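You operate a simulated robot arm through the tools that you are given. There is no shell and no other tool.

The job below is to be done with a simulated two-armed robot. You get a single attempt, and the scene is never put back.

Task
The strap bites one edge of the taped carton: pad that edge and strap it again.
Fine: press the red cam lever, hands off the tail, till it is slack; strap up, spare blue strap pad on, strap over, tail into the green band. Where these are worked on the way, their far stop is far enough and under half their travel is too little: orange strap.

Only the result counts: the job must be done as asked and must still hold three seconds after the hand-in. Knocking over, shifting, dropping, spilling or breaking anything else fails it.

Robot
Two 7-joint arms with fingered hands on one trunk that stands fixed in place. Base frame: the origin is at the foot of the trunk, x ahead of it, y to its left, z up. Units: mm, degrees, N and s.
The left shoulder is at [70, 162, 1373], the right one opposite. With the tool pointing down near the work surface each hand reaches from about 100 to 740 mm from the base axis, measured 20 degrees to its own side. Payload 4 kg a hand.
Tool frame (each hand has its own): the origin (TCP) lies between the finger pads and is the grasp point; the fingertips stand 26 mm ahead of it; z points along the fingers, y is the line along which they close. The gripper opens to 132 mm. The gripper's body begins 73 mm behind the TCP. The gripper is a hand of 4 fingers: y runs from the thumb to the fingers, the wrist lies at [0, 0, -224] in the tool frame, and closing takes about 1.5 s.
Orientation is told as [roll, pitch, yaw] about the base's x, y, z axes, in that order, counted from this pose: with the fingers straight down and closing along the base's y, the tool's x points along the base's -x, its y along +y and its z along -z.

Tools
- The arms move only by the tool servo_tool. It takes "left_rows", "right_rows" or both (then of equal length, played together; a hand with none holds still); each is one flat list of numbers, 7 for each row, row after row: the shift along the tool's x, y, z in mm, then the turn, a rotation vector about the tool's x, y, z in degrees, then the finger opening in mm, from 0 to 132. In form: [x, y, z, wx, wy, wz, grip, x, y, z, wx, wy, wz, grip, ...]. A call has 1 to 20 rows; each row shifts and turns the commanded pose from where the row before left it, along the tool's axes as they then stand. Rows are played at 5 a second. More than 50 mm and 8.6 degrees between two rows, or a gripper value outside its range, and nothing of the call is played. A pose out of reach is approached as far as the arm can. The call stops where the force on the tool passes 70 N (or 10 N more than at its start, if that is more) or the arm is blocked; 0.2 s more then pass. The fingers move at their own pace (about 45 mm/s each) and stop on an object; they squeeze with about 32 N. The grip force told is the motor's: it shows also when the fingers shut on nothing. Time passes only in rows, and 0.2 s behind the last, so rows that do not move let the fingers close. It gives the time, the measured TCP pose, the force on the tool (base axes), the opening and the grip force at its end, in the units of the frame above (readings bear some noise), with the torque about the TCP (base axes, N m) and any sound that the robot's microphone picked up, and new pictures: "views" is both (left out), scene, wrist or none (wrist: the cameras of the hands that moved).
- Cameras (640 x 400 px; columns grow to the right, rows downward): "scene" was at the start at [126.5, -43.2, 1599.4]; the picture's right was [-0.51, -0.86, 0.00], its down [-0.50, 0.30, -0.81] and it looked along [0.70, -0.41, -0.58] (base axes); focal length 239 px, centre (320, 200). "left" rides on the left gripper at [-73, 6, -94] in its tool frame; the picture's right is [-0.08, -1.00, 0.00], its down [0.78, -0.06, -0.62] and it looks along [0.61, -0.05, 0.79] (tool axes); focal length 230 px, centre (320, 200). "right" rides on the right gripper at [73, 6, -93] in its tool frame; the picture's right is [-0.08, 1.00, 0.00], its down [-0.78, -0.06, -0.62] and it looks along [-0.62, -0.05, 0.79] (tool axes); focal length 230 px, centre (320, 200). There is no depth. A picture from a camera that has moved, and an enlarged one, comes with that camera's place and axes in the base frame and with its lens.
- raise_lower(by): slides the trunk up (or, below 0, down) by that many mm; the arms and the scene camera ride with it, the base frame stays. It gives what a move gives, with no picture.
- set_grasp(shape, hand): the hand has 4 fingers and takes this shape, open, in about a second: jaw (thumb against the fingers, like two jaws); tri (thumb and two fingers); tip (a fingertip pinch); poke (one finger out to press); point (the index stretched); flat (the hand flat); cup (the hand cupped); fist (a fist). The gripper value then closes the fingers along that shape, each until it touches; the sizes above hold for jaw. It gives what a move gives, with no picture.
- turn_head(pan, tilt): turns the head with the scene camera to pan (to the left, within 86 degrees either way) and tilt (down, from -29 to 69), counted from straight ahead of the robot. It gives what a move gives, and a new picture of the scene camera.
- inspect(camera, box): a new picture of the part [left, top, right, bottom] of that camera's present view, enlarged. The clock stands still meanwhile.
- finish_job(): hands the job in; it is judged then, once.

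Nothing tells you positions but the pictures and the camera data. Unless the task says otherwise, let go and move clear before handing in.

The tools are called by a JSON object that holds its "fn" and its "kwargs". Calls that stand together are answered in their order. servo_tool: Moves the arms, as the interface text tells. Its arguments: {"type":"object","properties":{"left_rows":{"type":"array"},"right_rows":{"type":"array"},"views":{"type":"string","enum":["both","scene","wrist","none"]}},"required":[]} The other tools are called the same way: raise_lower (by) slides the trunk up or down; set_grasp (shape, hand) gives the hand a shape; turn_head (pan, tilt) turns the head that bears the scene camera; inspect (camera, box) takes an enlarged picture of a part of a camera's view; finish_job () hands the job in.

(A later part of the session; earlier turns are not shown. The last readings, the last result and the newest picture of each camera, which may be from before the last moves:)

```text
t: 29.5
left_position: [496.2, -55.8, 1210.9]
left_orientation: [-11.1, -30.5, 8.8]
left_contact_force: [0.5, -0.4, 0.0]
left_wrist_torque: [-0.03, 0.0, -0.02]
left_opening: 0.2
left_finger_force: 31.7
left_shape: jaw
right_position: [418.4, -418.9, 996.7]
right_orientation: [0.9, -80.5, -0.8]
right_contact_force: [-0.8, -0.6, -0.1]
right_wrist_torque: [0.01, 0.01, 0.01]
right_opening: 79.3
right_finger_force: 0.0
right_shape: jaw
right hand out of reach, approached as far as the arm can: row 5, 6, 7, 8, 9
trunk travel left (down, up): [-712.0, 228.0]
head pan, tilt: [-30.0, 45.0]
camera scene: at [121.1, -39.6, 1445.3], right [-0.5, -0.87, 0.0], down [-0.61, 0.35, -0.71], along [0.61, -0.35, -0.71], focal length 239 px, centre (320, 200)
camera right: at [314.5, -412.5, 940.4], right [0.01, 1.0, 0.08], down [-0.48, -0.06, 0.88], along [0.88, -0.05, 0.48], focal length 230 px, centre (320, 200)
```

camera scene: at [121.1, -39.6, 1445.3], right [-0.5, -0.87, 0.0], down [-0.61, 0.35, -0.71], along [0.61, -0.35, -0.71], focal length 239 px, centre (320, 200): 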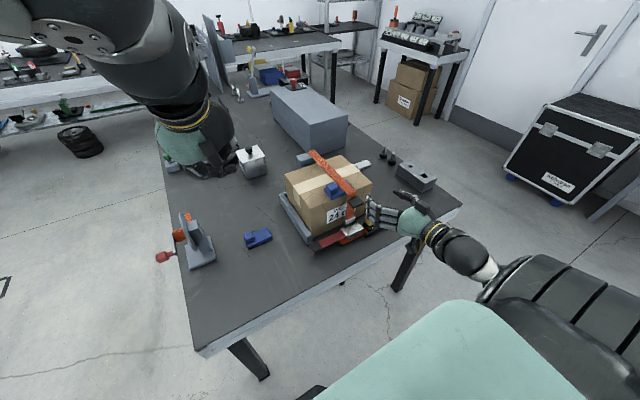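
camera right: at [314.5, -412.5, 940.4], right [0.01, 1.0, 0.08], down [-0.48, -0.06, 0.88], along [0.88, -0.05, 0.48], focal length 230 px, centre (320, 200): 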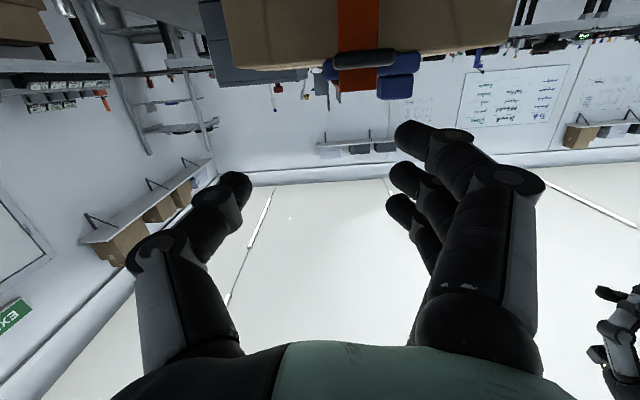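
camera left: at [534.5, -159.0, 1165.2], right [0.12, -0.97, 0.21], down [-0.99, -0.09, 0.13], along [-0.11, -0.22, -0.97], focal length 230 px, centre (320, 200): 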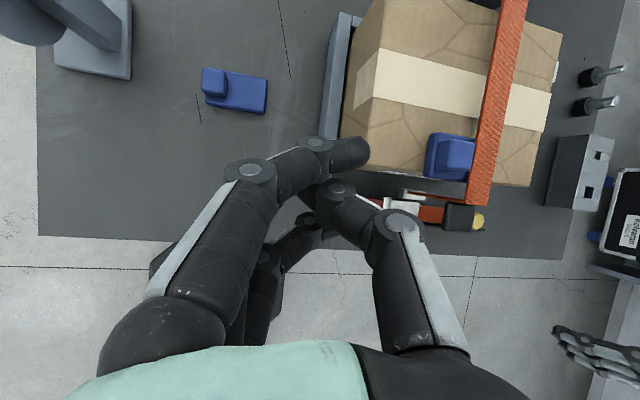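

Fingers point forward now; the tab is at about (495,-380,934). I'll drop to its height, then advance so the fingers straddle it.

{"fn": "servo_tool", "kwargs": {"right_rows": [30.5, 18.5, 11.4, 0, 0, 0, 80, 30.5, 18.5, 11.4, 0, 0, 0, 80, -5, 0, 29, 0, 0, 0, 80]}}

{"fn": "inspect", "kwargs": {"camera": "scene", "box": [280, 130, 440, 260]}}

{"fn": "inspect", "kwargs": {"camera": "left", "box": [320, 60, 640, 260]}}

```text
t: 30.3
left_position: [498.1, -56.1, 1209.3]
left_orientation: [-10.9, -30.5, 8.6]
left_contact_force: [0.3, 0.0, -0.2]
left_wrist_torque: [0.01, 0.0, 0.0]
left_opening: 0.0
left_finger_force: 31.7
left_shape: jaw
right_position: [462.1, -382.8, 933.0]
right_orientation: [1.0, -80.4, -1.0]
right_contact_force: [0.2, -0.5, -0.8]
right_wrist_torque: [-0.02, 0.02, 0.03]
right_opening: 79.7
right_finger_force: 0.0
right_shape: jaw
trunk travel left (down, up): [-712.0, 228.0]
head pan, tilt: [-30.0, 45.0]
camera scene: at [122.7, -40.4, 1445.1], right [-0.5, -0.87, 0.0], down [-0.61, 0.35, -0.71], along [0.61, -0.35, -0.71], focal length 239 px, centre (320, 200)
camera right: at [357.7, -377.2, 876.5], right [0.01, 1.0, 0.08], down [-0.48, -0.06, 0.88], along [0.88, -0.05, 0.47], focal length 230 px, centre (320, 200)
```

scene: 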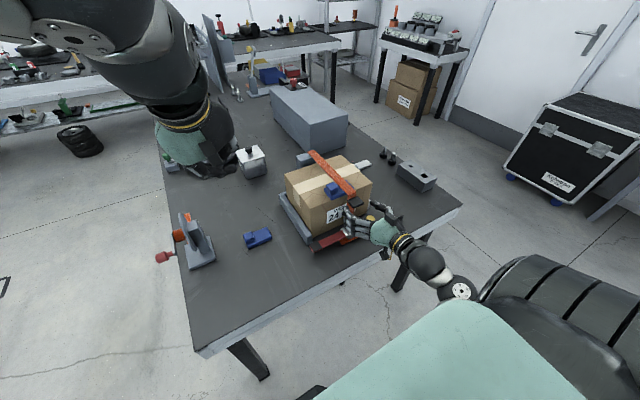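
right: 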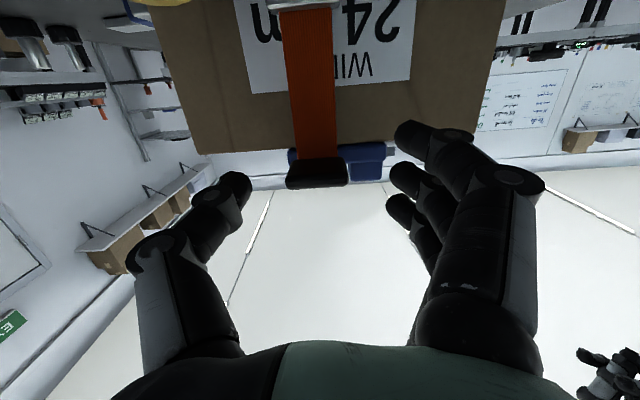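

```text
3.08 times, centred on (360, 195) of scene
camera zoom: at [122.7, -40.4, 1445.1], right [-0.5, -0.87, 0.0], down [-0.61, 0.35, -0.71], along [0.61, -0.35, -0.71], focal length 735 px, centre (197, 215)
```

zoom: 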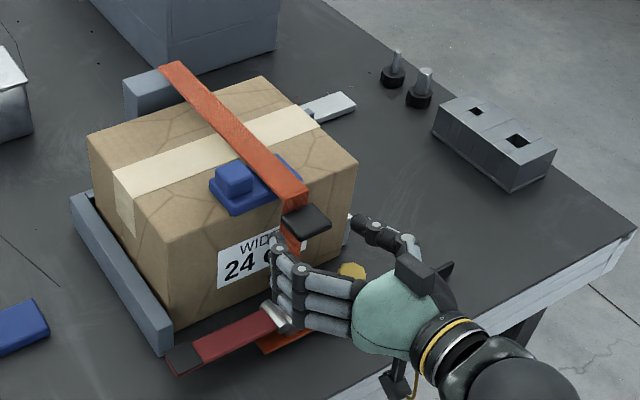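

```text
2.00 times, centred on (480, 160) of left
camera zoom: at [511.5, -32.0, 1324.2], right [0.12, -0.97, 0.2], down [-0.99, -0.09, 0.13], along [-0.11, -0.22, -0.97], focal length 460 px, centre (0, 280)
```

zoom: 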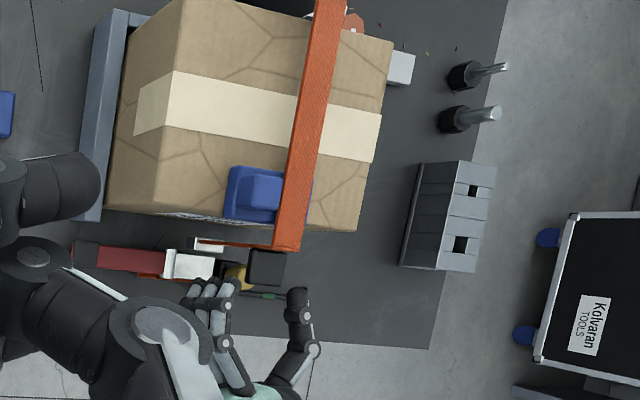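

The tab lies centred between thumb and fingers. I'll advance onto it and close.

{"fn": "servo_tool", "kwargs": {"right_rows": [-3, 0, 18, 0, 0, 0, 80, -3, 0, 18, 0, 0, 0, 80, 0, 0, 0, 0, 0, 0, 40, 0, 0, 0, 0, 0, 0, 10, 0, 0, 0, 0, 0, 0, 10, 0, 0, 0, 0, 0, 0, 10, 0, 0, 0, 0, 0, 0, 10]}}

{"fn": "inspect", "kwargs": {"camera": "scene", "box": [280, 130, 440, 260]}}

```text
t: 31.9
left_position: [494.9, -54.3, 1210.6]
left_orientation: [-11.1, -30.5, 8.7]
left_contact_force: [0.3, 0.5, 0.5]
left_wrist_torque: [-0.03, 0.0, 0.01]
left_opening: 0.0
left_finger_force: 32.2
left_shape: jaw
right_position: [496.3, -381.5, 933.0]
right_orientation: [0.9, -80.4, -0.9]
right_contact_force: [0.8, -1.9, 0.5]
right_wrist_torque: [-0.07, -0.04, 0.01]
right_opening: 26.2
right_finger_force: 9.1
right_shape: jaw
trunk travel left (down, up): [-712.0, 228.0]
head pan, tilt: [-30.0, 45.0]
camera scene: at [121.2, -39.4, 1445.3], right [-0.5, -0.87, 0.0], down [-0.61, 0.35, -0.71], along [0.61, -0.35, -0.71], focal length 239 px, centre (320, 200)
camera right: at [392.6, -376.8, 876.6], right [0.01, 1.0, 0.08], down [-0.48, -0.06, 0.88], along [0.88, -0.05, 0.48], focal length 230 px, centre (320, 200)
```

scene: 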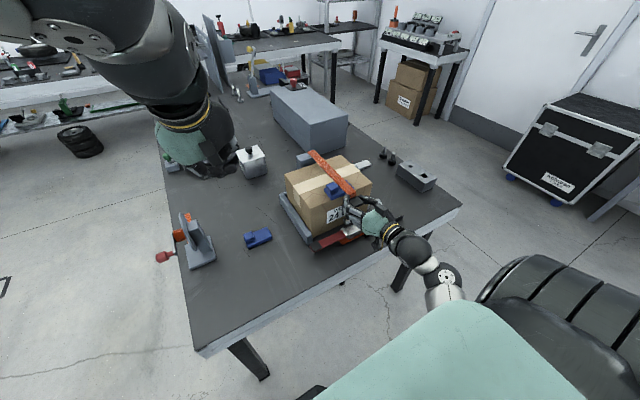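
right: 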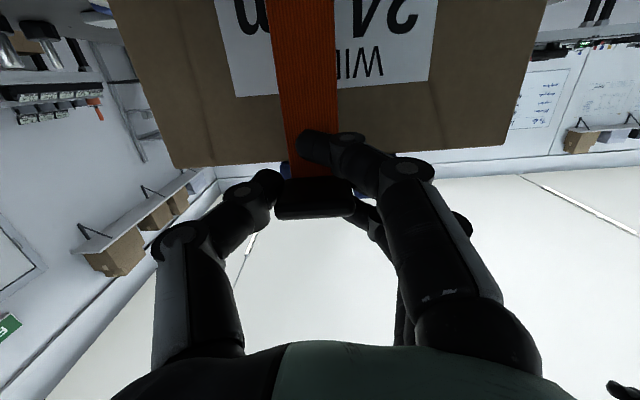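

```text
3.08 times, centred on (360, 195) of scene
camera zoom: at [121.2, -39.4, 1445.3], right [-0.5, -0.87, 0.0], down [-0.61, 0.35, -0.71], along [0.61, -0.35, -0.71], focal length 735 px, centre (197, 215)
```

zoom: 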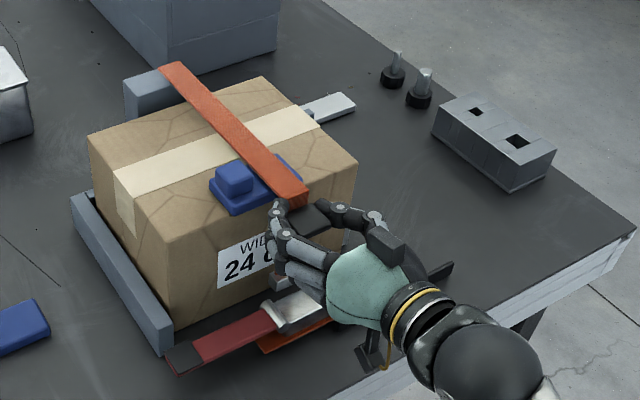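

The fingers have closed around the tab, with one under it. I'll squeeze fully and start swinging the strap up about its far hinge (≈x 794, z 947), checking after about 20°.

{"fn": "servo_tool", "kwargs": {"right_rows": [0, 0, 0, 0, 0, 0, 0, 0, 0, 0, 0, 0, 0, 0, 0, 0, 0, 0, 0, 0, 0, -19.8, 0, -2.95, 0, 0, 0, 0, -19.8, 0, -2.95, 0, 0, 0, 0, -19.5, 0, -0.26, 0, 0, 0, 0, -19.5, 0, -0.26, 0, 0, 0, 0]}}

{"fn": "inspect", "kwargs": {"camera": "scene", "box": [280, 130, 440, 260]}}

```text
t: 33.5
left_position: [495.8, -57.7, 1210.8]
left_orientation: [-11.0, -30.6, 8.6]
left_contact_force: [-0.3, 1.3, 0.1]
left_wrist_torque: [0.01, 0.01, -0.03]
left_opening: 0.0
left_finger_force: 31.6
left_shape: jaw
right_position: [503.1, -383.1, 1011.5]
right_orientation: [1.7, -80.5, -1.7]
right_contact_force: [-6.1, -13.8, 0.6]
right_wrist_torque: [-0.3, 0.17, -0.17]
right_opening: 23.0
right_finger_force: 32.2
right_shape: jaw
trunk travel left (down, up): [-712.0, 228.0]
head pan, tilt: [-30.0, 45.0]
camera scene: at [119.6, -42.3, 1445.3], right [-0.5, -0.87, 0.0], down [-0.61, 0.36, -0.71], along [0.61, -0.35, -0.71], focal length 239 px, centre (320, 200)
camera right: at [399.0, -377.7, 954.6], right [0.01, 1.0, 0.08], down [-0.48, -0.06, 0.88], along [0.88, -0.05, 0.48], focal length 230 px, centre (320, 200)
```

scene: 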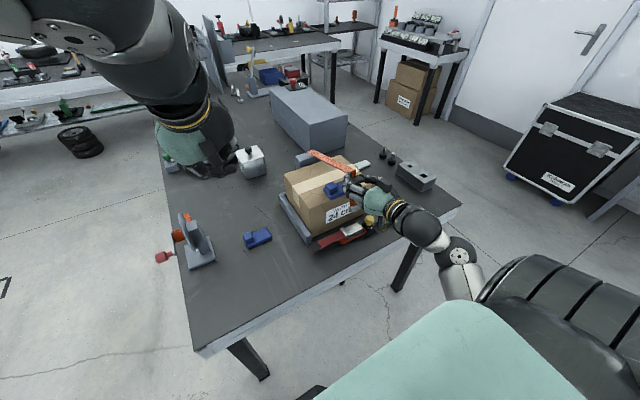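
right: 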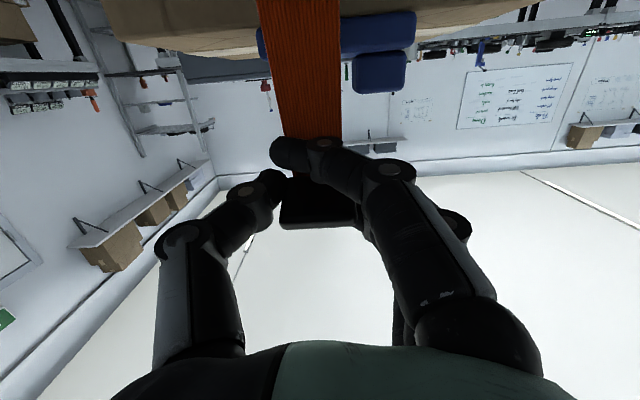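

```text
3.08 times, centred on (360, 195) of scene
camera zoom: at [119.6, -42.3, 1445.3], right [-0.5, -0.87, 0.0], down [-0.61, 0.36, -0.71], along [0.61, -0.35, -0.71], focal length 735 px, centre (197, 215)
```

zoom: 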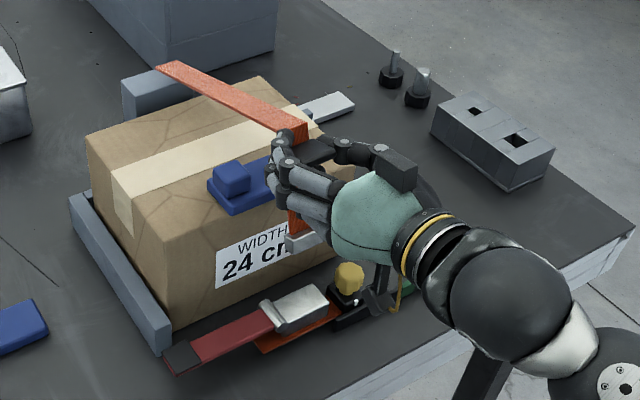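

The strap with its front leg lifts cleanly and the old pad stays put. I'll continue the arc to about 42°.

{"fn": "servo_tool", "kwargs": {"right_rows": [-25.8, 0, 2.5, 0, 1.5, 0, 0, -25.7, 0, 4.1, 0, 1.5, 0, 0, -25.4, 0, 5.6, 0, 1.5, 0, 0, -25, 0, 7.2, 0, 1.5, 0, 0, -24.5, 0, 8.7, 0, 1.5, 0, 0, -23.9, 0, 10.2, 0, 1.5, 0, 0]}}

{"fn": "inspect", "kwargs": {"camera": "scene", "box": [280, 110, 440, 240]}}

```text
t: 34.9
left_position: [496.3, -58.1, 1210.8]
left_orientation: [-10.9, -30.6, 8.6]
left_contact_force: [-0.2, 0.2, 0.1]
left_wrist_torque: [0.0, -0.05, -0.01]
left_opening: 0.0
left_finger_force: 32.1
left_shape: jaw
right_position: [576.0, -384.4, 1148.6]
right_orientation: [0.7, -71.4, -0.7]
right_contact_force: [-3.4, -16.9, 0.8]
right_wrist_torque: [-0.03, 0.68, -0.56]
right_opening: 22.3
right_finger_force: 32.2
right_shape: jaw
trunk travel left (down, up): [-712.0, 228.0]
head pan, tilt: [-30.0, 45.0]
camera scene: at [121.3, -42.4, 1445.1], right [-0.5, -0.87, 0.0], down [-0.61, 0.36, -0.71], along [0.61, -0.35, -0.71], focal length 239 px, centre (320, 200)
camera right: at [464.0, -378.5, 1108.0], right [0.03, 1.0, 0.08], down [-0.33, -0.06, 0.94], along [0.94, -0.05, 0.33], focal length 230 px, centre (320, 200)
```

scene: 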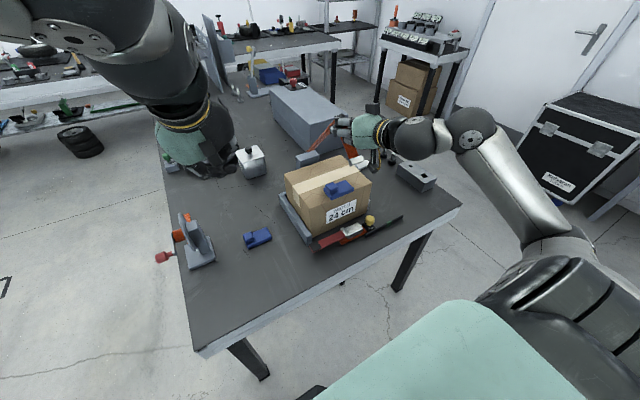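
right: 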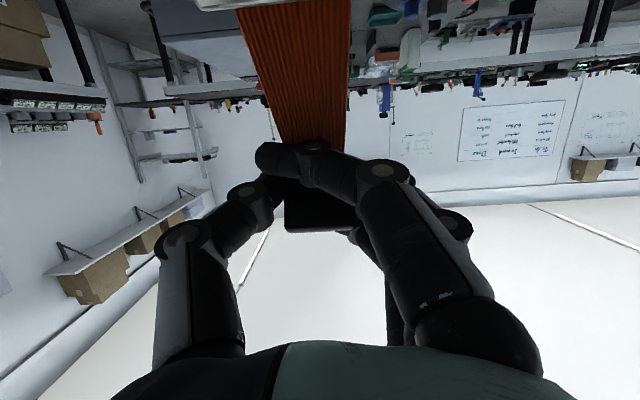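

```text
3.08 times, centred on (360, 175) of scene
camera zoom: at [121.3, -42.4, 1445.1], right [-0.5, -0.87, 0.0], down [-0.61, 0.36, -0.71], along [0.61, -0.35, -0.71], focal length 735 px, centre (197, 277)
```

zoom: 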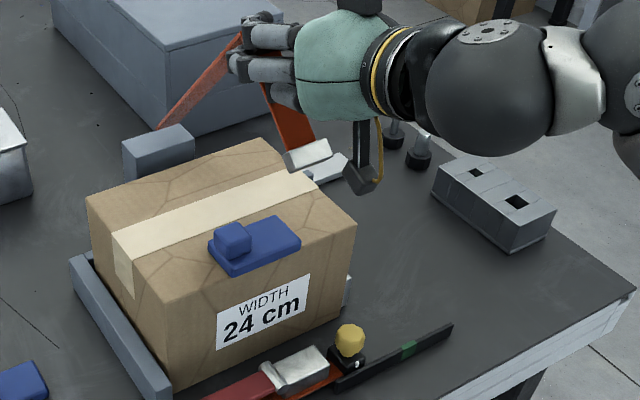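

The strap swings freely at about 42°. I'll continue, now turning the hand with it so the strap's clip stays clear of the wrist camera.

{"fn": "servo_tool", "kwargs": {"right_rows": [-23.3, 0, 11.6, 0, 2.8, 0, 0, -22.8, 0, 12.5, 0, 2.8, 0, 0, -22.3, 0, 13.4, 0, 2.8, 0, 0, -21.8, 0, 14.2, 0, 2.8, 0, 0, -21.2, 0, 15.1, 0, 2.8, 0, 0]}}

{"fn": "inspect", "kwargs": {"camera": "scene", "box": [280, 70, 440, 200]}}

```text
t: 36.1
left_position: [496.9, -57.5, 1209.3]
left_orientation: [-11.0, -30.5, 8.5]
left_contact_force: [-0.1, 0.5, -0.8]
left_wrist_torque: [0.01, 0.0, 0.01]
left_opening: 0.0
left_finger_force: 31.9
left_shape: jaw
right_position: [681.2, -384.6, 1219.7]
right_orientation: [0.5, -57.3, -0.3]
right_contact_force: [-2.2, -12.9, -3.2]
right_wrist_torque: [-0.28, 1.06, -0.67]
right_opening: 22.3
right_finger_force: 31.5
right_shape: jaw
trunk travel left (down, up): [-712.0, 228.0]
head pan, tilt: [-30.0, 45.0]
camera scene: at [122.3, -41.9, 1445.1], right [-0.5, -0.87, 0.0], down [-0.61, 0.36, -0.71], along [0.61, -0.35, -0.71], focal length 239 px, centre (320, 200)
camera right: at [564.4, -378.9, 1208.4], right [0.04, 1.0, 0.07], down [-0.09, -0.06, 0.99], along [0.99, -0.05, 0.09], focal length 230 px, centre (320, 200)
```

scene: 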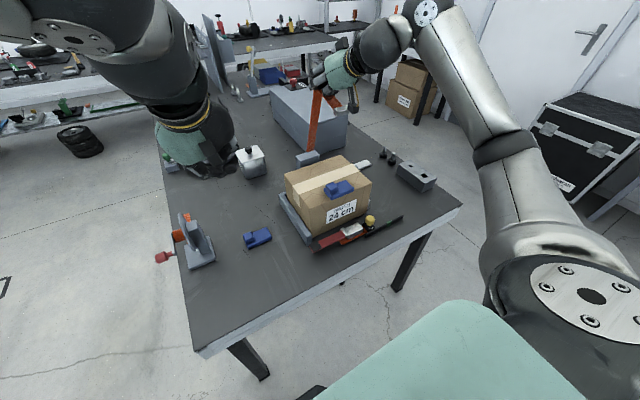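
right: 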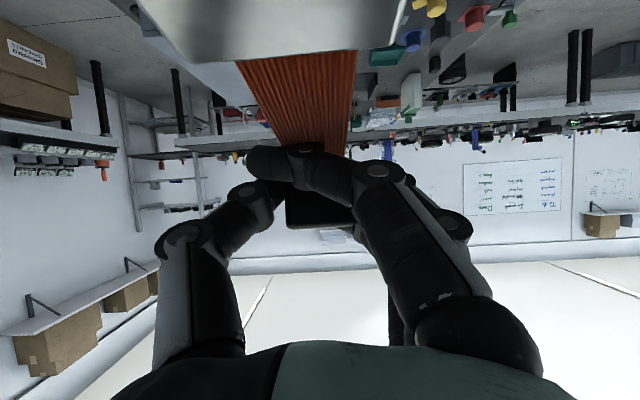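

```text
3.08 times, centred on (360, 135) of scene
camera zoom: at [122.3, -41.9, 1445.1], right [-0.5, -0.87, 0.0], down [-0.61, 0.36, -0.71], along [0.61, -0.35, -0.71], focal length 735 px, centre (197, 400)
```

zoom: 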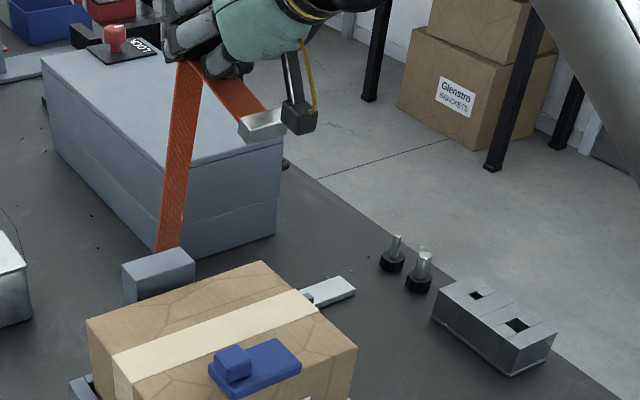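

The clip is getting close to the wrist camera, so I'll turn the hand at the same rate as the strap for the next 15°.

{"fn": "servo_tool", "kwargs": {"right_rows": [-20.7, 0, 15.7, 0, 5.5, 0, 0, -20.6, 0, 15.8, 0, 5.5, 0, 0, -20.7, 0, 15.8, 0, 5.5, 0, 0]}}

{"fn": "inspect", "kwargs": {"camera": "scene", "box": [280, 50, 440, 180]}}

```text
t: 36.9
left_position: [499.2, -58.2, 1206.9]
left_orientation: [-10.9, -30.4, 8.5]
left_contact_force: [1.2, 0.4, 0.1]
left_wrist_torque: [-0.01, 0.0, 0.0]
left_opening: 0.2
left_finger_force: 32.4
left_shape: jaw
right_position: [759.1, -385.7, 1237.6]
right_orientation: [0.0, -40.6, -0.4]
right_contact_force: [-1.9, -15.2, -10.2]
right_wrist_torque: [-0.37, 0.71, -0.31]
right_opening: 21.6
right_finger_force: 32.1
right_shape: jaw
trunk travel left (down, up): [-712.0, 228.0]
head pan, tilt: [-30.0, 45.0]
camera scene: at [125.0, -41.9, 1444.6], right [-0.5, -0.87, 0.0], down [-0.61, 0.36, -0.7], along [0.61, -0.35, -0.71], focal length 239 px, centre (320, 200)
camera right: at [643.4, -379.2, 1261.3], right [0.06, 1.0, 0.05], down [0.2, -0.06, 0.98], along [0.98, -0.05, -0.2], focal length 230 px, centre (320, 200)
```

scene: 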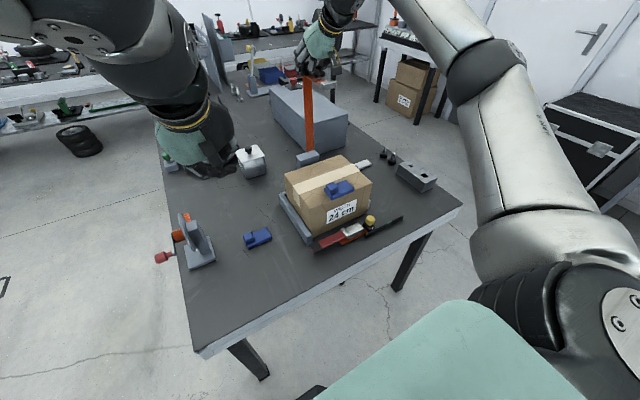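
right: 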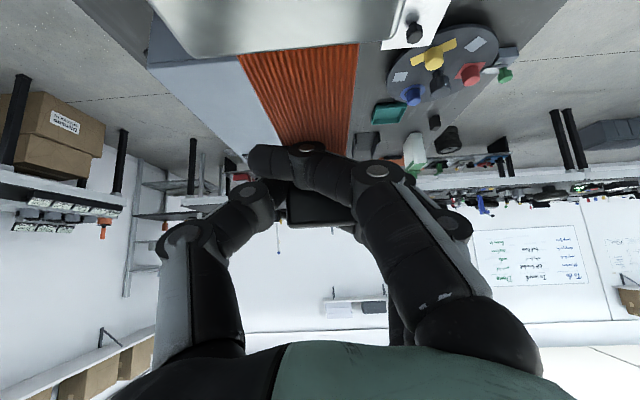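

```text
3.08 times, centred on (360, 115) of scene
camera zoom: at [125.0, -41.9, 1444.6], right [-0.5, -0.87, 0.0], down [-0.61, 0.36, -0.7], along [0.61, -0.35, -0.71], focal length 735 px, centre (197, 462)
```

zoom: 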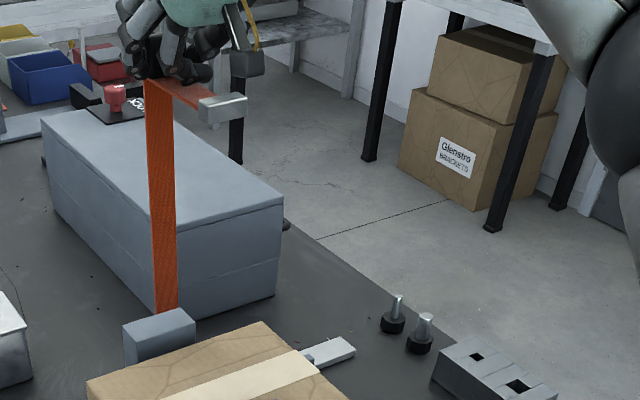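

The strap is at about 83°, nearly upright, but the arm is close to its reach limit. I'll ease the fingers open a little, hand staying in front, to see whether the strap stays up by itself.

{"fn": "servo_tool", "kwargs": {"right_rows": [0, 0, 0, 0, 0, 0, 30, 0, 0, 0, 0, 0, 0, 38, 0, 0, 0, 0, 0, 0, 42, 0, 0, 0, 0, 0, 0, 42], "views": "wrist"}}

{"fn": "inspect", "kwargs": {"camera": "scene", "box": [280, 50, 440, 180]}}

```text
t: 37.9
left_position: [497.2, -62.7, 1208.5]
left_orientation: [-10.7, -30.5, 8.5]
left_contact_force: [-0.2, -1.1, -0.5]
left_wrist_torque: [-0.01, 0.01, -0.01]
left_opening: 0.0
left_finger_force: 32.2
left_shape: jaw
right_position: [758.3, -390.2, 1238.1]
right_orientation: [0.5, -41.0, -0.7]
right_contact_force: [0.6, -29.6, -7.9]
right_wrist_torque: [-0.64, -0.17, 0.56]
right_opening: 36.4
right_finger_force: 0.1
right_shape: jaw
trunk travel left (down, up): [-712.0, 228.0]
head pan, tilt: [-30.0, 45.0]
camera right: at [642.1, -384.0, 1261.3], right [0.06, 1.0, 0.06], down [0.19, -0.07, 0.98], along [0.98, -0.05, -0.19], focal length 230 px, centre (320, 200)
```

right: 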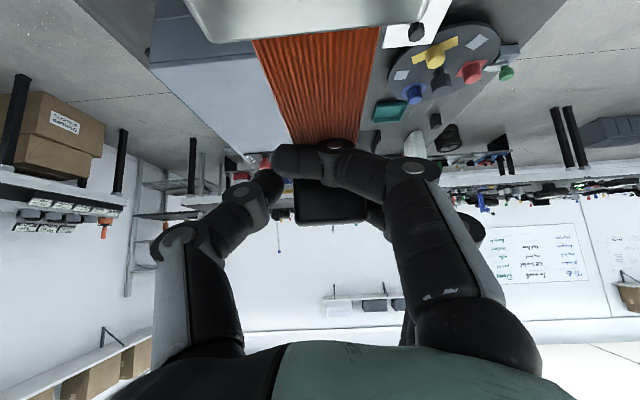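

```text
3.08 times, centred on (360, 115) of scene
camera zoom: at [123.2, -48.0, 1444.8], right [-0.5, -0.87, 0.0], down [-0.61, 0.36, -0.7], along [0.61, -0.35, -0.71], focal length 735 px, centre (197, 462)
```

zoom: 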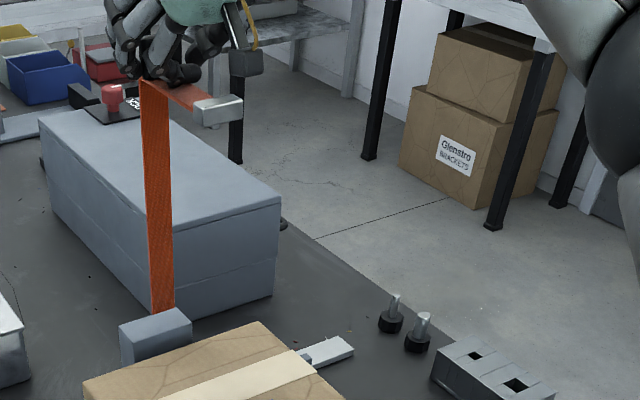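

The thumb is leaning on the strap's edge sideways, so I'll shift the hand a little to -y to relieve that.

{"fn": "servo_tool", "kwargs": {"right_rows": [0, -6, 0, 0, 0, 0, 44, 0, -6, 0, 0, 0, 0, 46, 0, 0, 0, 0, 0, 0, 46], "views": "wrist"}}

```text
t: 38.7
left_position: [497.8, -58.6, 1208.5]
left_orientation: [-10.8, -30.5, 8.7]
left_contact_force: [-0.1, -0.2, 0.1]
left_wrist_torque: [-0.01, 0.01, 0.0]
left_opening: 0.0
left_finger_force: 31.7
left_shape: jaw
right_position: [758.1, -396.1, 1240.5]
right_orientation: [0.5, -41.0, -0.2]
right_contact_force: [-0.2, -20.3, -4.8]
right_wrist_torque: [-0.62, -0.01, 0.29]
right_opening: 42.1
right_finger_force: 0.2
right_shape: jaw
trunk travel left (down, up): [-712.0, 228.0]
head pan, tilt: [-30.0, 45.0]
camera right: at [641.6, -391.1, 1263.5], right [0.06, 1.0, 0.06], down [0.19, -0.07, 0.98], along [0.98, -0.05, -0.19], focal length 230 px, centre (320, 200)
```

right: 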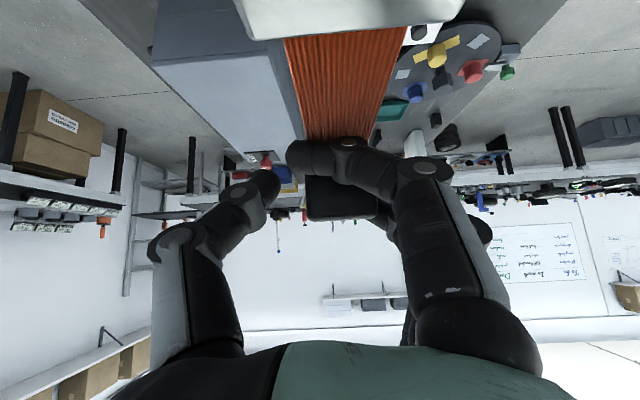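

The lower finger is rubbing in the strap's corner. The strap is nearly upright, so I'll open the hand wider and watch whether it stays.

{"fn": "servo_tool", "kwargs": {"right_rows": [0, 0, 0, 0, 0, 0, 60, 0, 0, 0, 0, 0, 0, 80, 0, 0, 0, 0, 0, 0, 80, 0, 0, 0, 0, 0, 0, 80]}}

{"fn": "inspect", "kwargs": {"camera": "scene", "box": [280, 50, 440, 180]}}

```text
t: 39.7
left_position: [495.7, -61.6, 1209.0]
left_orientation: [-10.8, -30.6, 8.5]
left_contact_force: [0.1, 0.9, 0.2]
left_wrist_torque: [-0.04, -0.01, 0.03]
left_opening: 0.0
left_finger_force: 31.7
left_shape: jaw
right_position: [756.4, -400.6, 1241.1]
right_orientation: [0.4, -41.1, -0.5]
right_contact_force: [-0.3, -27.0, 2.3]
right_wrist_torque: [-0.72, 0.06, 0.31]
right_opening: 69.5
right_finger_force: 0.0
right_shape: jaw
trunk travel left (down, up): [-712.0, 228.0]
head pan, tilt: [-30.0, 45.0]
camera scene: at [120.8, -46.1, 1445.2], right [-0.5, -0.87, 0.0], down [-0.61, 0.36, -0.71], along [0.61, -0.35, -0.71], focal length 239 px, centre (320, 200)
camera right: at [639.8, -394.8, 1264.0], right [0.06, 1.0, 0.06], down [0.19, -0.07, 0.98], along [0.98, -0.05, -0.19], focal length 230 px, centre (320, 200)
```

scene: 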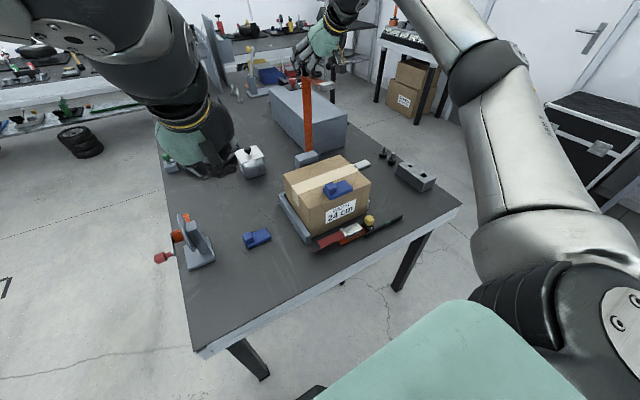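
right: 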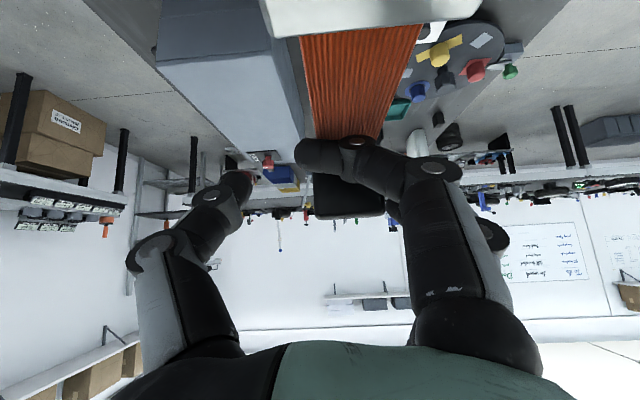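

```text
3.08 times, centred on (360, 115) of scene
camera zoom: at [120.8, -46.1, 1445.2], right [-0.5, -0.87, 0.0], down [-0.61, 0.36, -0.71], along [0.61, -0.35, -0.71], focal length 735 px, centre (197, 462)
```

zoom: 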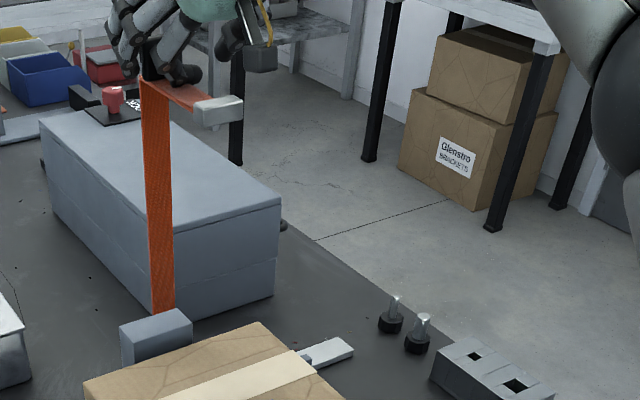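

The tab seems wedged between two fingers. I'll open the hand fully and see whether it frees itself.

{"fn": "servo_tool", "kwargs": {"right_rows": [0, 0, 0, 0, 0, 0, 110, 0, 0, 0, 0, 0, 0, 131, 0, 0, 0, 0, 0, 0, 131, 0, 0, 0, 0, 0, 0, 131]}}

{"fn": "inspect", "kwargs": {"camera": "scene", "box": [280, 40, 380, 120]}}

```text
t: 40.7
left_position: [492.4, -61.7, 1210.2]
left_orientation: [-10.7, -30.7, 8.5]
left_contact_force: [1.0, -0.3, -0.6]
left_wrist_torque: [-0.02, 0.0, 0.0]
left_opening: 0.2
left_finger_force: 32.0
left_shape: jaw
right_position: [751.3, -401.0, 1245.7]
right_orientation: [0.3, -41.4, -0.7]
right_contact_force: [-1.8, -30.3, 18.1]
right_wrist_torque: [-0.95, 0.24, 0.26]
right_opening: 109.0
right_finger_force: 0.1
right_shape: jaw
trunk travel left (down, up): [-712.0, 228.0]
head pan, tilt: [-30.0, 45.0]
camera scene: at [117.3, -45.5, 1445.7], right [-0.5, -0.87, -0.01], down [-0.61, 0.36, -0.71], along [0.61, -0.35, -0.71], focal length 239 px, centre (320, 200)
camera right: at [636.7, -395.2, 1267.2], right [0.07, 1.0, 0.06], down [0.18, -0.07, 0.98], along [0.98, -0.05, -0.18], focal length 230 px, centre (320, 200)
```

scene: 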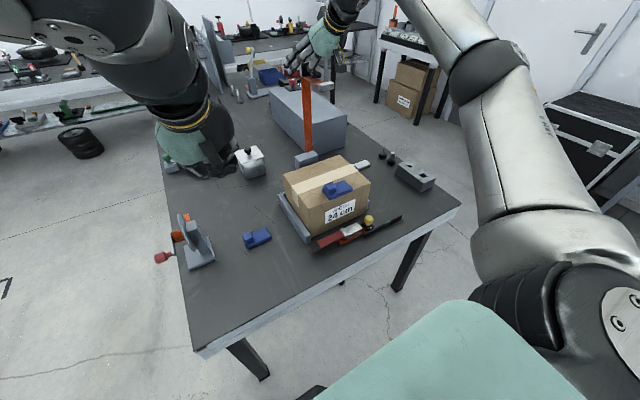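
right: 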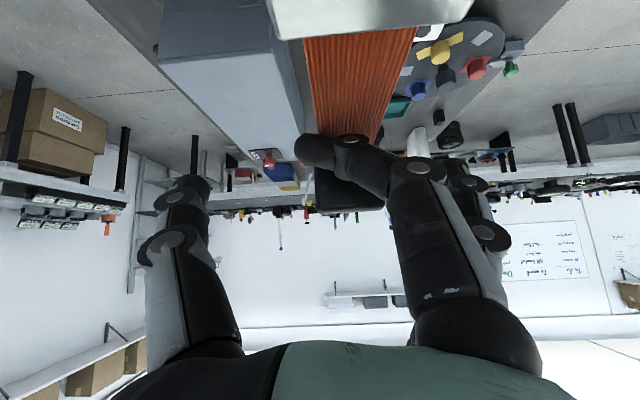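

```text
5.00 times, centred on (330, 80) of scene
camera zoom: at [117.3, -45.5, 1445.7], right [-0.5, -0.87, -0.01], down [-0.61, 0.36, -0.71], along [0.61, -0.35, -0.71], focal length 1194 px, centre (270, 800)
```

zoom: 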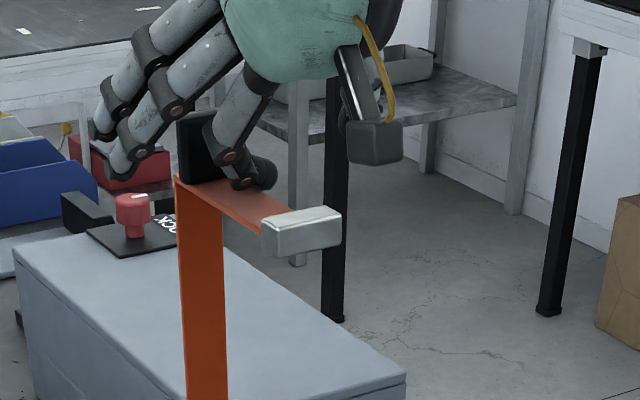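

Now I see it: the index finger's extension is blocked by the tab plate, so it's just pushing on it. I'll draw the hand back and up a little and watch whether the strap stays.

{"fn": "servo_tool", "kwargs": {"right_rows": [4, 0, -10, 0, 0, 0, 131, 4, 0, -10, 0, 0, 0, 131], "views": "none"}}

{"fn": "inspect", "kwargs": {"camera": "scene", "box": [280, 40, 380, 120]}}

```text
t: 41.3
left_position: [497.6, -63.7, 1211.2]
left_orientation: [-10.5, -30.6, 8.5]
left_contact_force: [-0.2, -0.1, 0.3]
left_wrist_torque: [-0.02, 0.0, 0.02]
left_opening: 0.1
left_finger_force: 31.8
left_shape: jaw
right_position: [737.1, -405.4, 1245.2]
right_orientation: [0.2, -40.6, -0.7]
right_contact_force: [1.4, -35.4, -5.1]
right_wrist_torque: [-1.17, -0.07, 0.19]
right_opening: 108.2
right_finger_force: 0.1
right_shape: jaw
trunk travel left (down, up): [-712.0, 228.0]
head pan, tilt: [-30.0, 45.0]
```

```text
5.00 times, centred on (330, 80) of scene
camera zoom: at [122.3, -49.0, 1444.5], right [-0.5, -0.87, -0.01], down [-0.61, 0.36, -0.7], along [0.61, -0.35, -0.71], focal length 1194 px, centre (270, 800)
```

zoom: 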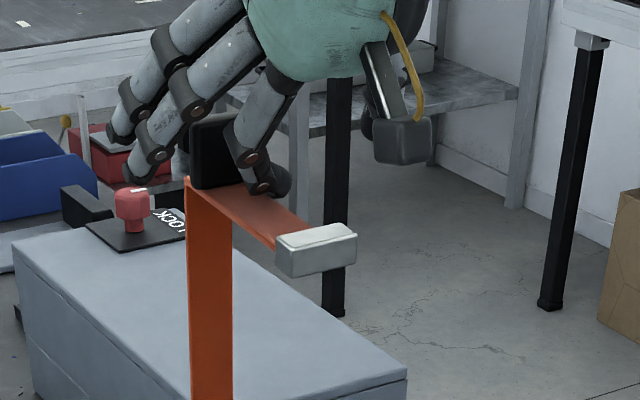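

The strap followed the hand, with a sideways load. I need a close look at how the index finger sits against the tab.

{"fn": "inspect", "kwargs": {"camera": "right", "box": [240, 60, 440, 240]}}

{"fn": "turn_head", "kwargs": {"pan": -32, "tilt": 20}}

{"fn": "inspect", "kwargs": {"camera": "scene", "box": [290, 120, 390, 200]}}

```text
2.22 times, centred on (340, 150) of right
camera zoom: at [620.7, -399.1, 1268.5], right [0.07, 1.0, 0.05], down [0.19, -0.07, 0.98], along [0.98, -0.06, -0.2], focal length 511 px, centre (276, 311)
```

zoom: 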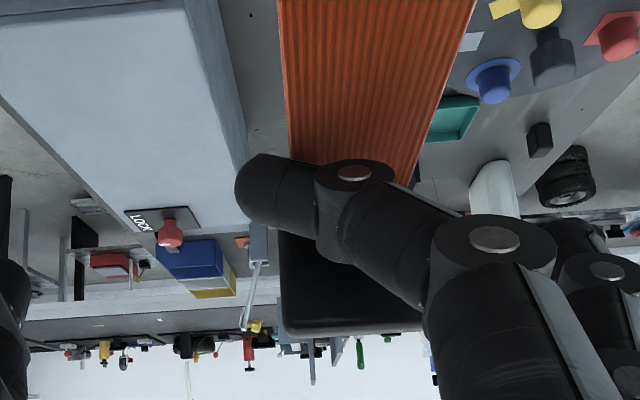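

```text
t: 42.2
left_position: [498.4, -64.9, 1209.0]
left_orientation: [-10.6, -30.5, 8.3]
left_contact_force: [-0.3, 0.7, -0.3]
left_wrist_torque: [-0.01, 0.06, 0.0]
left_opening: 0.0
left_finger_force: 32.1
left_shape: jaw
right_position: [737.5, -406.5, 1246.2]
right_orientation: [0.4, -40.8, -0.9]
right_contact_force: [1.4, -38.6, -11.1]
right_wrist_torque: [-1.38, -0.12, 0.21]
right_opening: 108.0
right_finger_force: 0.1
right_shape: jaw
trunk travel left (down, up): [-712.0, 228.0]
head pan, tilt: [-32.0, 20.0]
camera scene: at [132.4, -58.8, 1483.1], right [-0.53, -0.85, -0.01], down [-0.29, 0.19, -0.94], along [0.8, -0.5, -0.35], focal length 239 px, centre (320, 200)
```

scene: 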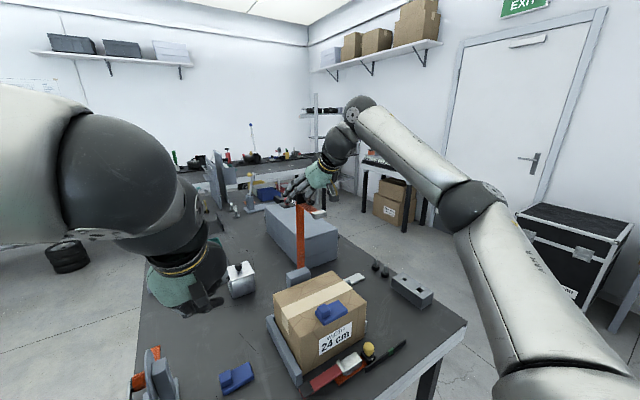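

```text
5.00 times, centred on (340, 160) of scene
camera zoom: at [132.4, -58.8, 1483.1], right [-0.53, -0.85, -0.01], down [-0.29, 0.19, -0.94], along [0.8, -0.5, -0.35], focal length 1194 px, centre (220, 400)
```

zoom: 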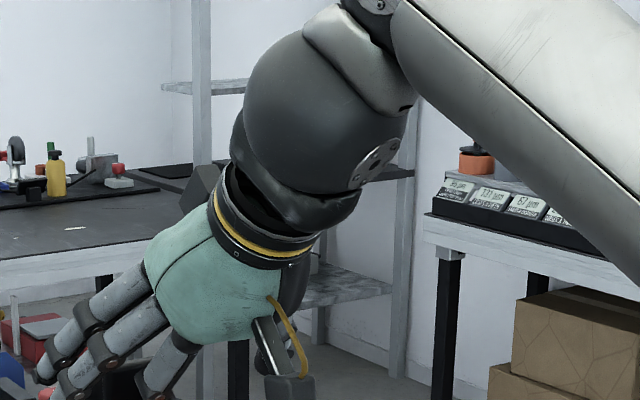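

The index tip is levered against the strap's -y edge. I'll shift the hand further to -y to relieve it, then ease backwards to test whether the strap stays up by itself.

{"fn": "servo_tool", "kwargs": {"right_rows": [0, -8, 0, 0, 0, 0, 131, 0, -8, 0, 0, 0, 0, 131, 0, 0, 0, 0, 0, 0, 131], "views": "wrist"}}

```text
t: 43.0
left_position: [498.8, -60.4, 1208.4]
left_orientation: [-10.7, -30.5, 8.5]
left_contact_force: [0.0, -1.0, 0.2]
left_wrist_torque: [-0.03, -0.02, 0.03]
left_opening: 0.0
left_finger_force: 32.0
left_shape: jaw
right_position: [737.8, -416.9, 1250.0]
right_orientation: [0.4, -40.9, -0.5]
right_contact_force: [2.2, -27.8, -7.7]
right_wrist_torque: [-1.16, -0.07, 0.08]
right_opening: 107.8
right_finger_force: 0.1
right_shape: jaw
trunk travel left (down, up): [-712.0, 228.0]
head pan, tilt: [-32.0, 20.0]
camera right: at [622.4, -410.8, 1271.7], right [0.06, 1.0, 0.06], down [0.19, -0.07, 0.98], along [0.98, -0.05, -0.19], focal length 230 px, centre (320, 200)
```

right: 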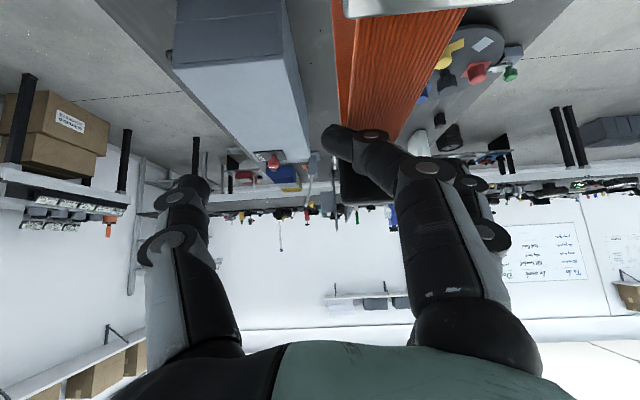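

The load is falling. Now I'll draw the hand straight back in small steps and see whether the strap follows.

{"fn": "servo_tool", "kwargs": {"right_rows": [7.5, 0, -6.5, 0, 0, 0, 131, 7.5, 0, -6.5, 0, 0, 0, 131, 7.5, 0, -6.5, 0, 0, 0, 131]}}

{"fn": "inspect", "kwargs": {"camera": "scene", "box": [260, 150, 380, 290]}}

```text
t: 43.8
left_position: [496.8, -58.2, 1209.6]
left_orientation: [-10.9, -30.6, 8.5]
left_contact_force: [0.5, -0.4, -0.6]
left_wrist_torque: [0.04, 0.03, 0.0]
left_opening: 0.0
left_finger_force: 32.2
left_shape: jaw
right_position: [706.3, -410.7, 1250.7]
right_orientation: [0.5, -41.0, -0.2]
right_contact_force: [0.2, -0.8, -0.9]
right_wrist_torque: [0.03, 0.0, 0.05]
right_opening: 130.9
right_finger_force: 0.1
right_shape: jaw
trunk travel left (down, up): [-712.0, 228.0]
head pan, tilt: [-32.0, 20.0]
camera scene: at [130.5, -50.1, 1483.8], right [-0.53, -0.85, 0.0], down [-0.29, 0.18, -0.94], along [0.8, -0.5, -0.34], focal length 239 px, centre (320, 200)
camera right: at [590.2, -405.7, 1273.3], right [0.06, 1.0, 0.06], down [0.19, -0.07, 0.98], along [0.98, -0.05, -0.19], focal length 230 px, centre (320, 200)
```

scene: 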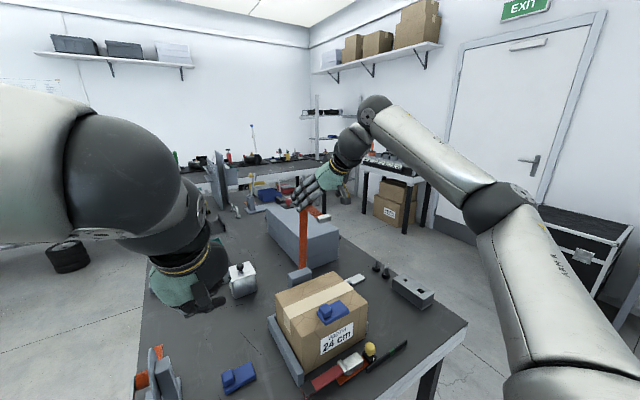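
right: 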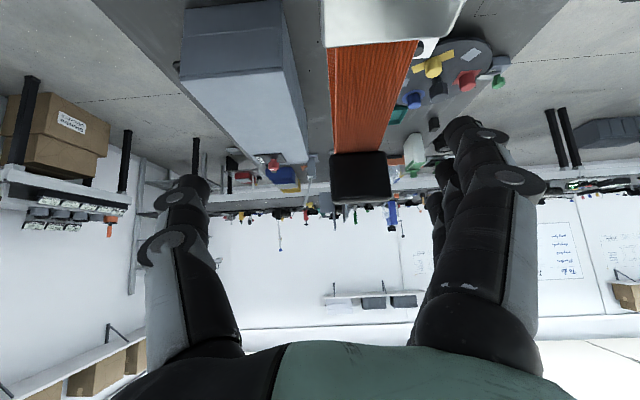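

```text
2.86 times, centred on (320, 220) of scene
camera zoom: at [130.5, -50.1, 1483.8], right [-0.53, -0.85, 0.0], down [-0.29, 0.18, -0.94], along [0.8, -0.5, -0.34], focal length 682 px, centre (320, 143)
```

zoom: 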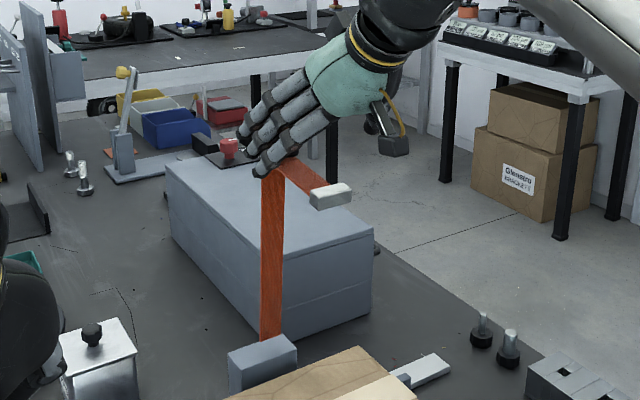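

The hand is free and the strap stays up on its own at about 80°. I'll back well away and check that it still stays.

{"fn": "servo_tool", "kwargs": {"right_rows": [20.7, 0, -27, 0, 0, 0, 131, 20.7, 0, -27, 0, 0, 0, 131, 20.7, 0, -27, 0, 0, 0, 131, 20.7, 0, -27, 0, 0, 0, 131, 20.7, 0, -27, 0, 0, 0, 131], "views": "wrist"}}

{"fn": "turn_head", "kwargs": {"pan": -25, "tilt": 35}}

{"fn": "inspect", "kwargs": {"camera": "scene", "box": [220, 80, 420, 260]}}

```text
t: 45.0
left_position: [495.3, -56.1, 1211.0]
left_orientation: [-11.1, -30.6, 8.7]
left_contact_force: [-0.3, -0.1, 0.2]
left_wrist_torque: [-0.03, -0.01, 0.02]
left_opening: 0.0
left_finger_force: 31.9
left_shape: jaw
right_position: [539.0, -410.1, 1287.1]
right_orientation: [0.2, -41.0, -0.1]
right_contact_force: [0.0, -0.5, -0.5]
right_wrist_torque: [0.01, 0.01, -0.02]
right_opening: 130.7
right_finger_force: 0.1
right_shape: jaw
trunk travel left (down, up): [-712.0, 228.0]
head pan, tilt: [-32.0, 20.0]
camera right: at [422.1, -404.9, 1307.9], right [0.06, 1.0, 0.05], down [0.19, -0.06, 0.98], along [0.98, -0.05, -0.19], focal length 230 px, centre (320, 200)
```

right: 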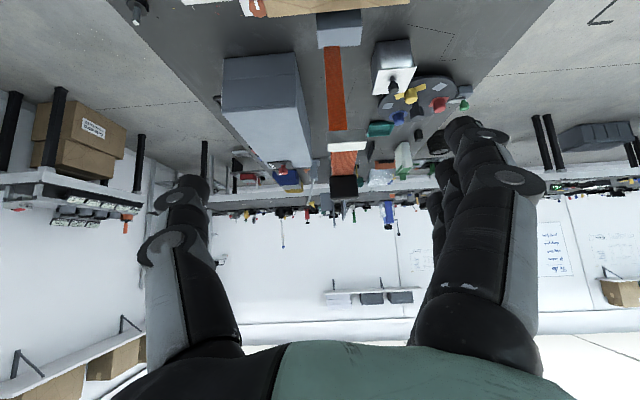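

```text
t: 45.8
left_position: [497.8, -55.3, 1210.2]
left_orientation: [-11.1, -30.5, 8.6]
left_contact_force: [0.9, -0.1, 0.0]
left_wrist_torque: [0.03, 0.01, -0.06]
left_opening: 0.1
left_finger_force: 32.7
left_shape: jaw
right_position: [541.9, -409.6, 1285.1]
right_orientation: [0.2, -40.9, -0.1]
right_contact_force: [-0.1, 0.4, -0.2]
right_wrist_torque: [0.0, 0.01, 0.02]
right_opening: 130.7
right_finger_force: 0.1
right_shape: jaw
trunk travel left (down, up): [-712.0, 228.0]
head pan, tilt: [-25.0, 35.0]
camera scene: at [131.3, -35.9, 1460.1], right [-0.42, -0.91, 0.0], down [-0.52, 0.24, -0.82], along [0.74, -0.35, -0.57], focal length 239 px, centre (320, 200)
```

scene: 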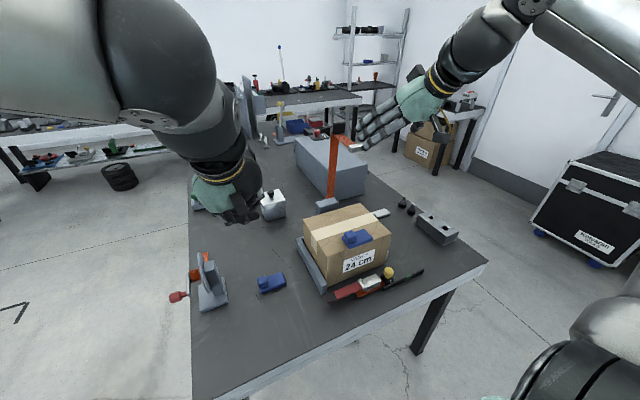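

```text
2.22 times, centred on (320, 170) of scene
camera zoom: at [131.3, -35.9, 1460.1], right [-0.42, -0.91, 0.0], down [-0.52, 0.24, -0.82], along [0.74, -0.35, -0.57], focal length 531 px, centre (320, 267)
```

zoom: 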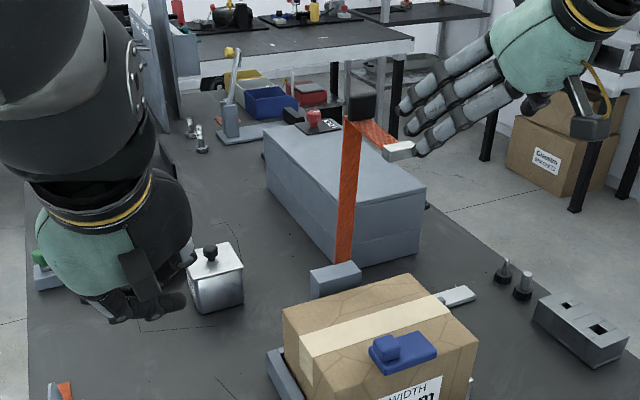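

The strap holds by itself. It leans over where my wrist must go, though, so I'll push it further back: hand lowered below the strap's front leg, fingers shut and pointing forward.

{"fn": "servo_tool", "kwargs": {"right_rows": [30.3, 6.2, 35, 0, 0, 0, 90, 30.3, 6.2, 35, 0, 0, 0, 60, 30.3, 6.2, 35, 0, 0, 0, 30, 30.3, 6.2, 35, 0, 0, 0, 0, 0, 0, 0, 0, -7.8, 0, 0, 0, 0, 0, 0, -7.8, 0, 0, 0, 0, 0, 0, -7.8, 0, 0, 0, 0, 0, 0, -7.8, 0, 0, 0, 0, 0, 0, -7.8, 0, 0]}}

```text
t: 47.8
left_position: [497.0, -55.8, 1210.2]
left_orientation: [-11.1, -30.5, 8.7]
left_contact_force: [-0.3, 0.4, -0.4]
left_wrist_torque: [-0.02, 0.0, -0.05]
left_opening: 0.0
left_finger_force: 32.0
left_shape: jaw
right_position: [541.7, -384.1, 1099.9]
right_orientation: [0.6, -79.8, -0.5]
right_contact_force: [-0.1, 0.7, 0.2]
right_wrist_torque: [0.0, 0.02, 0.01]
right_opening: 0.0
right_finger_force: 32.1
right_shape: jaw
trunk travel left (down, up): [-712.0, 228.0]
head pan, tilt: [-25.0, 35.0]
camera scene: at [131.6, -36.2, 1460.1], right [-0.42, -0.91, 0.0], down [-0.52, 0.24, -0.82], along [0.74, -0.35, -0.57], focal length 239 px, centre (320, 200)
camera right: at [436.5, -378.8, 1044.3], right [0.01, 1.0, 0.08], down [-0.47, -0.06, 0.88], along [0.88, -0.05, 0.47], focal length 230 px, centre (320, 200)
```

scene: 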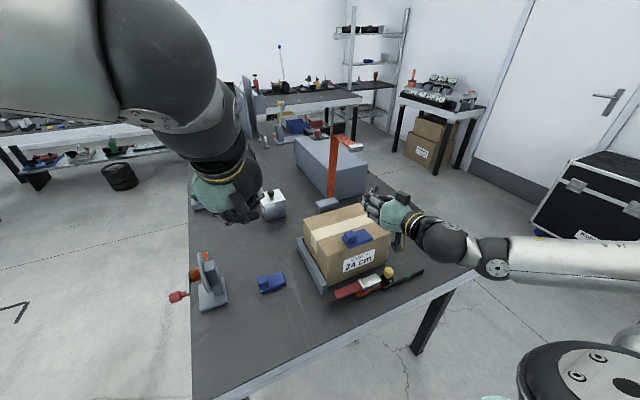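
right: 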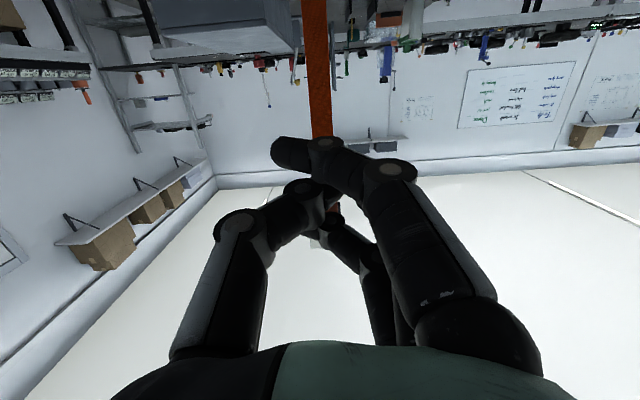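

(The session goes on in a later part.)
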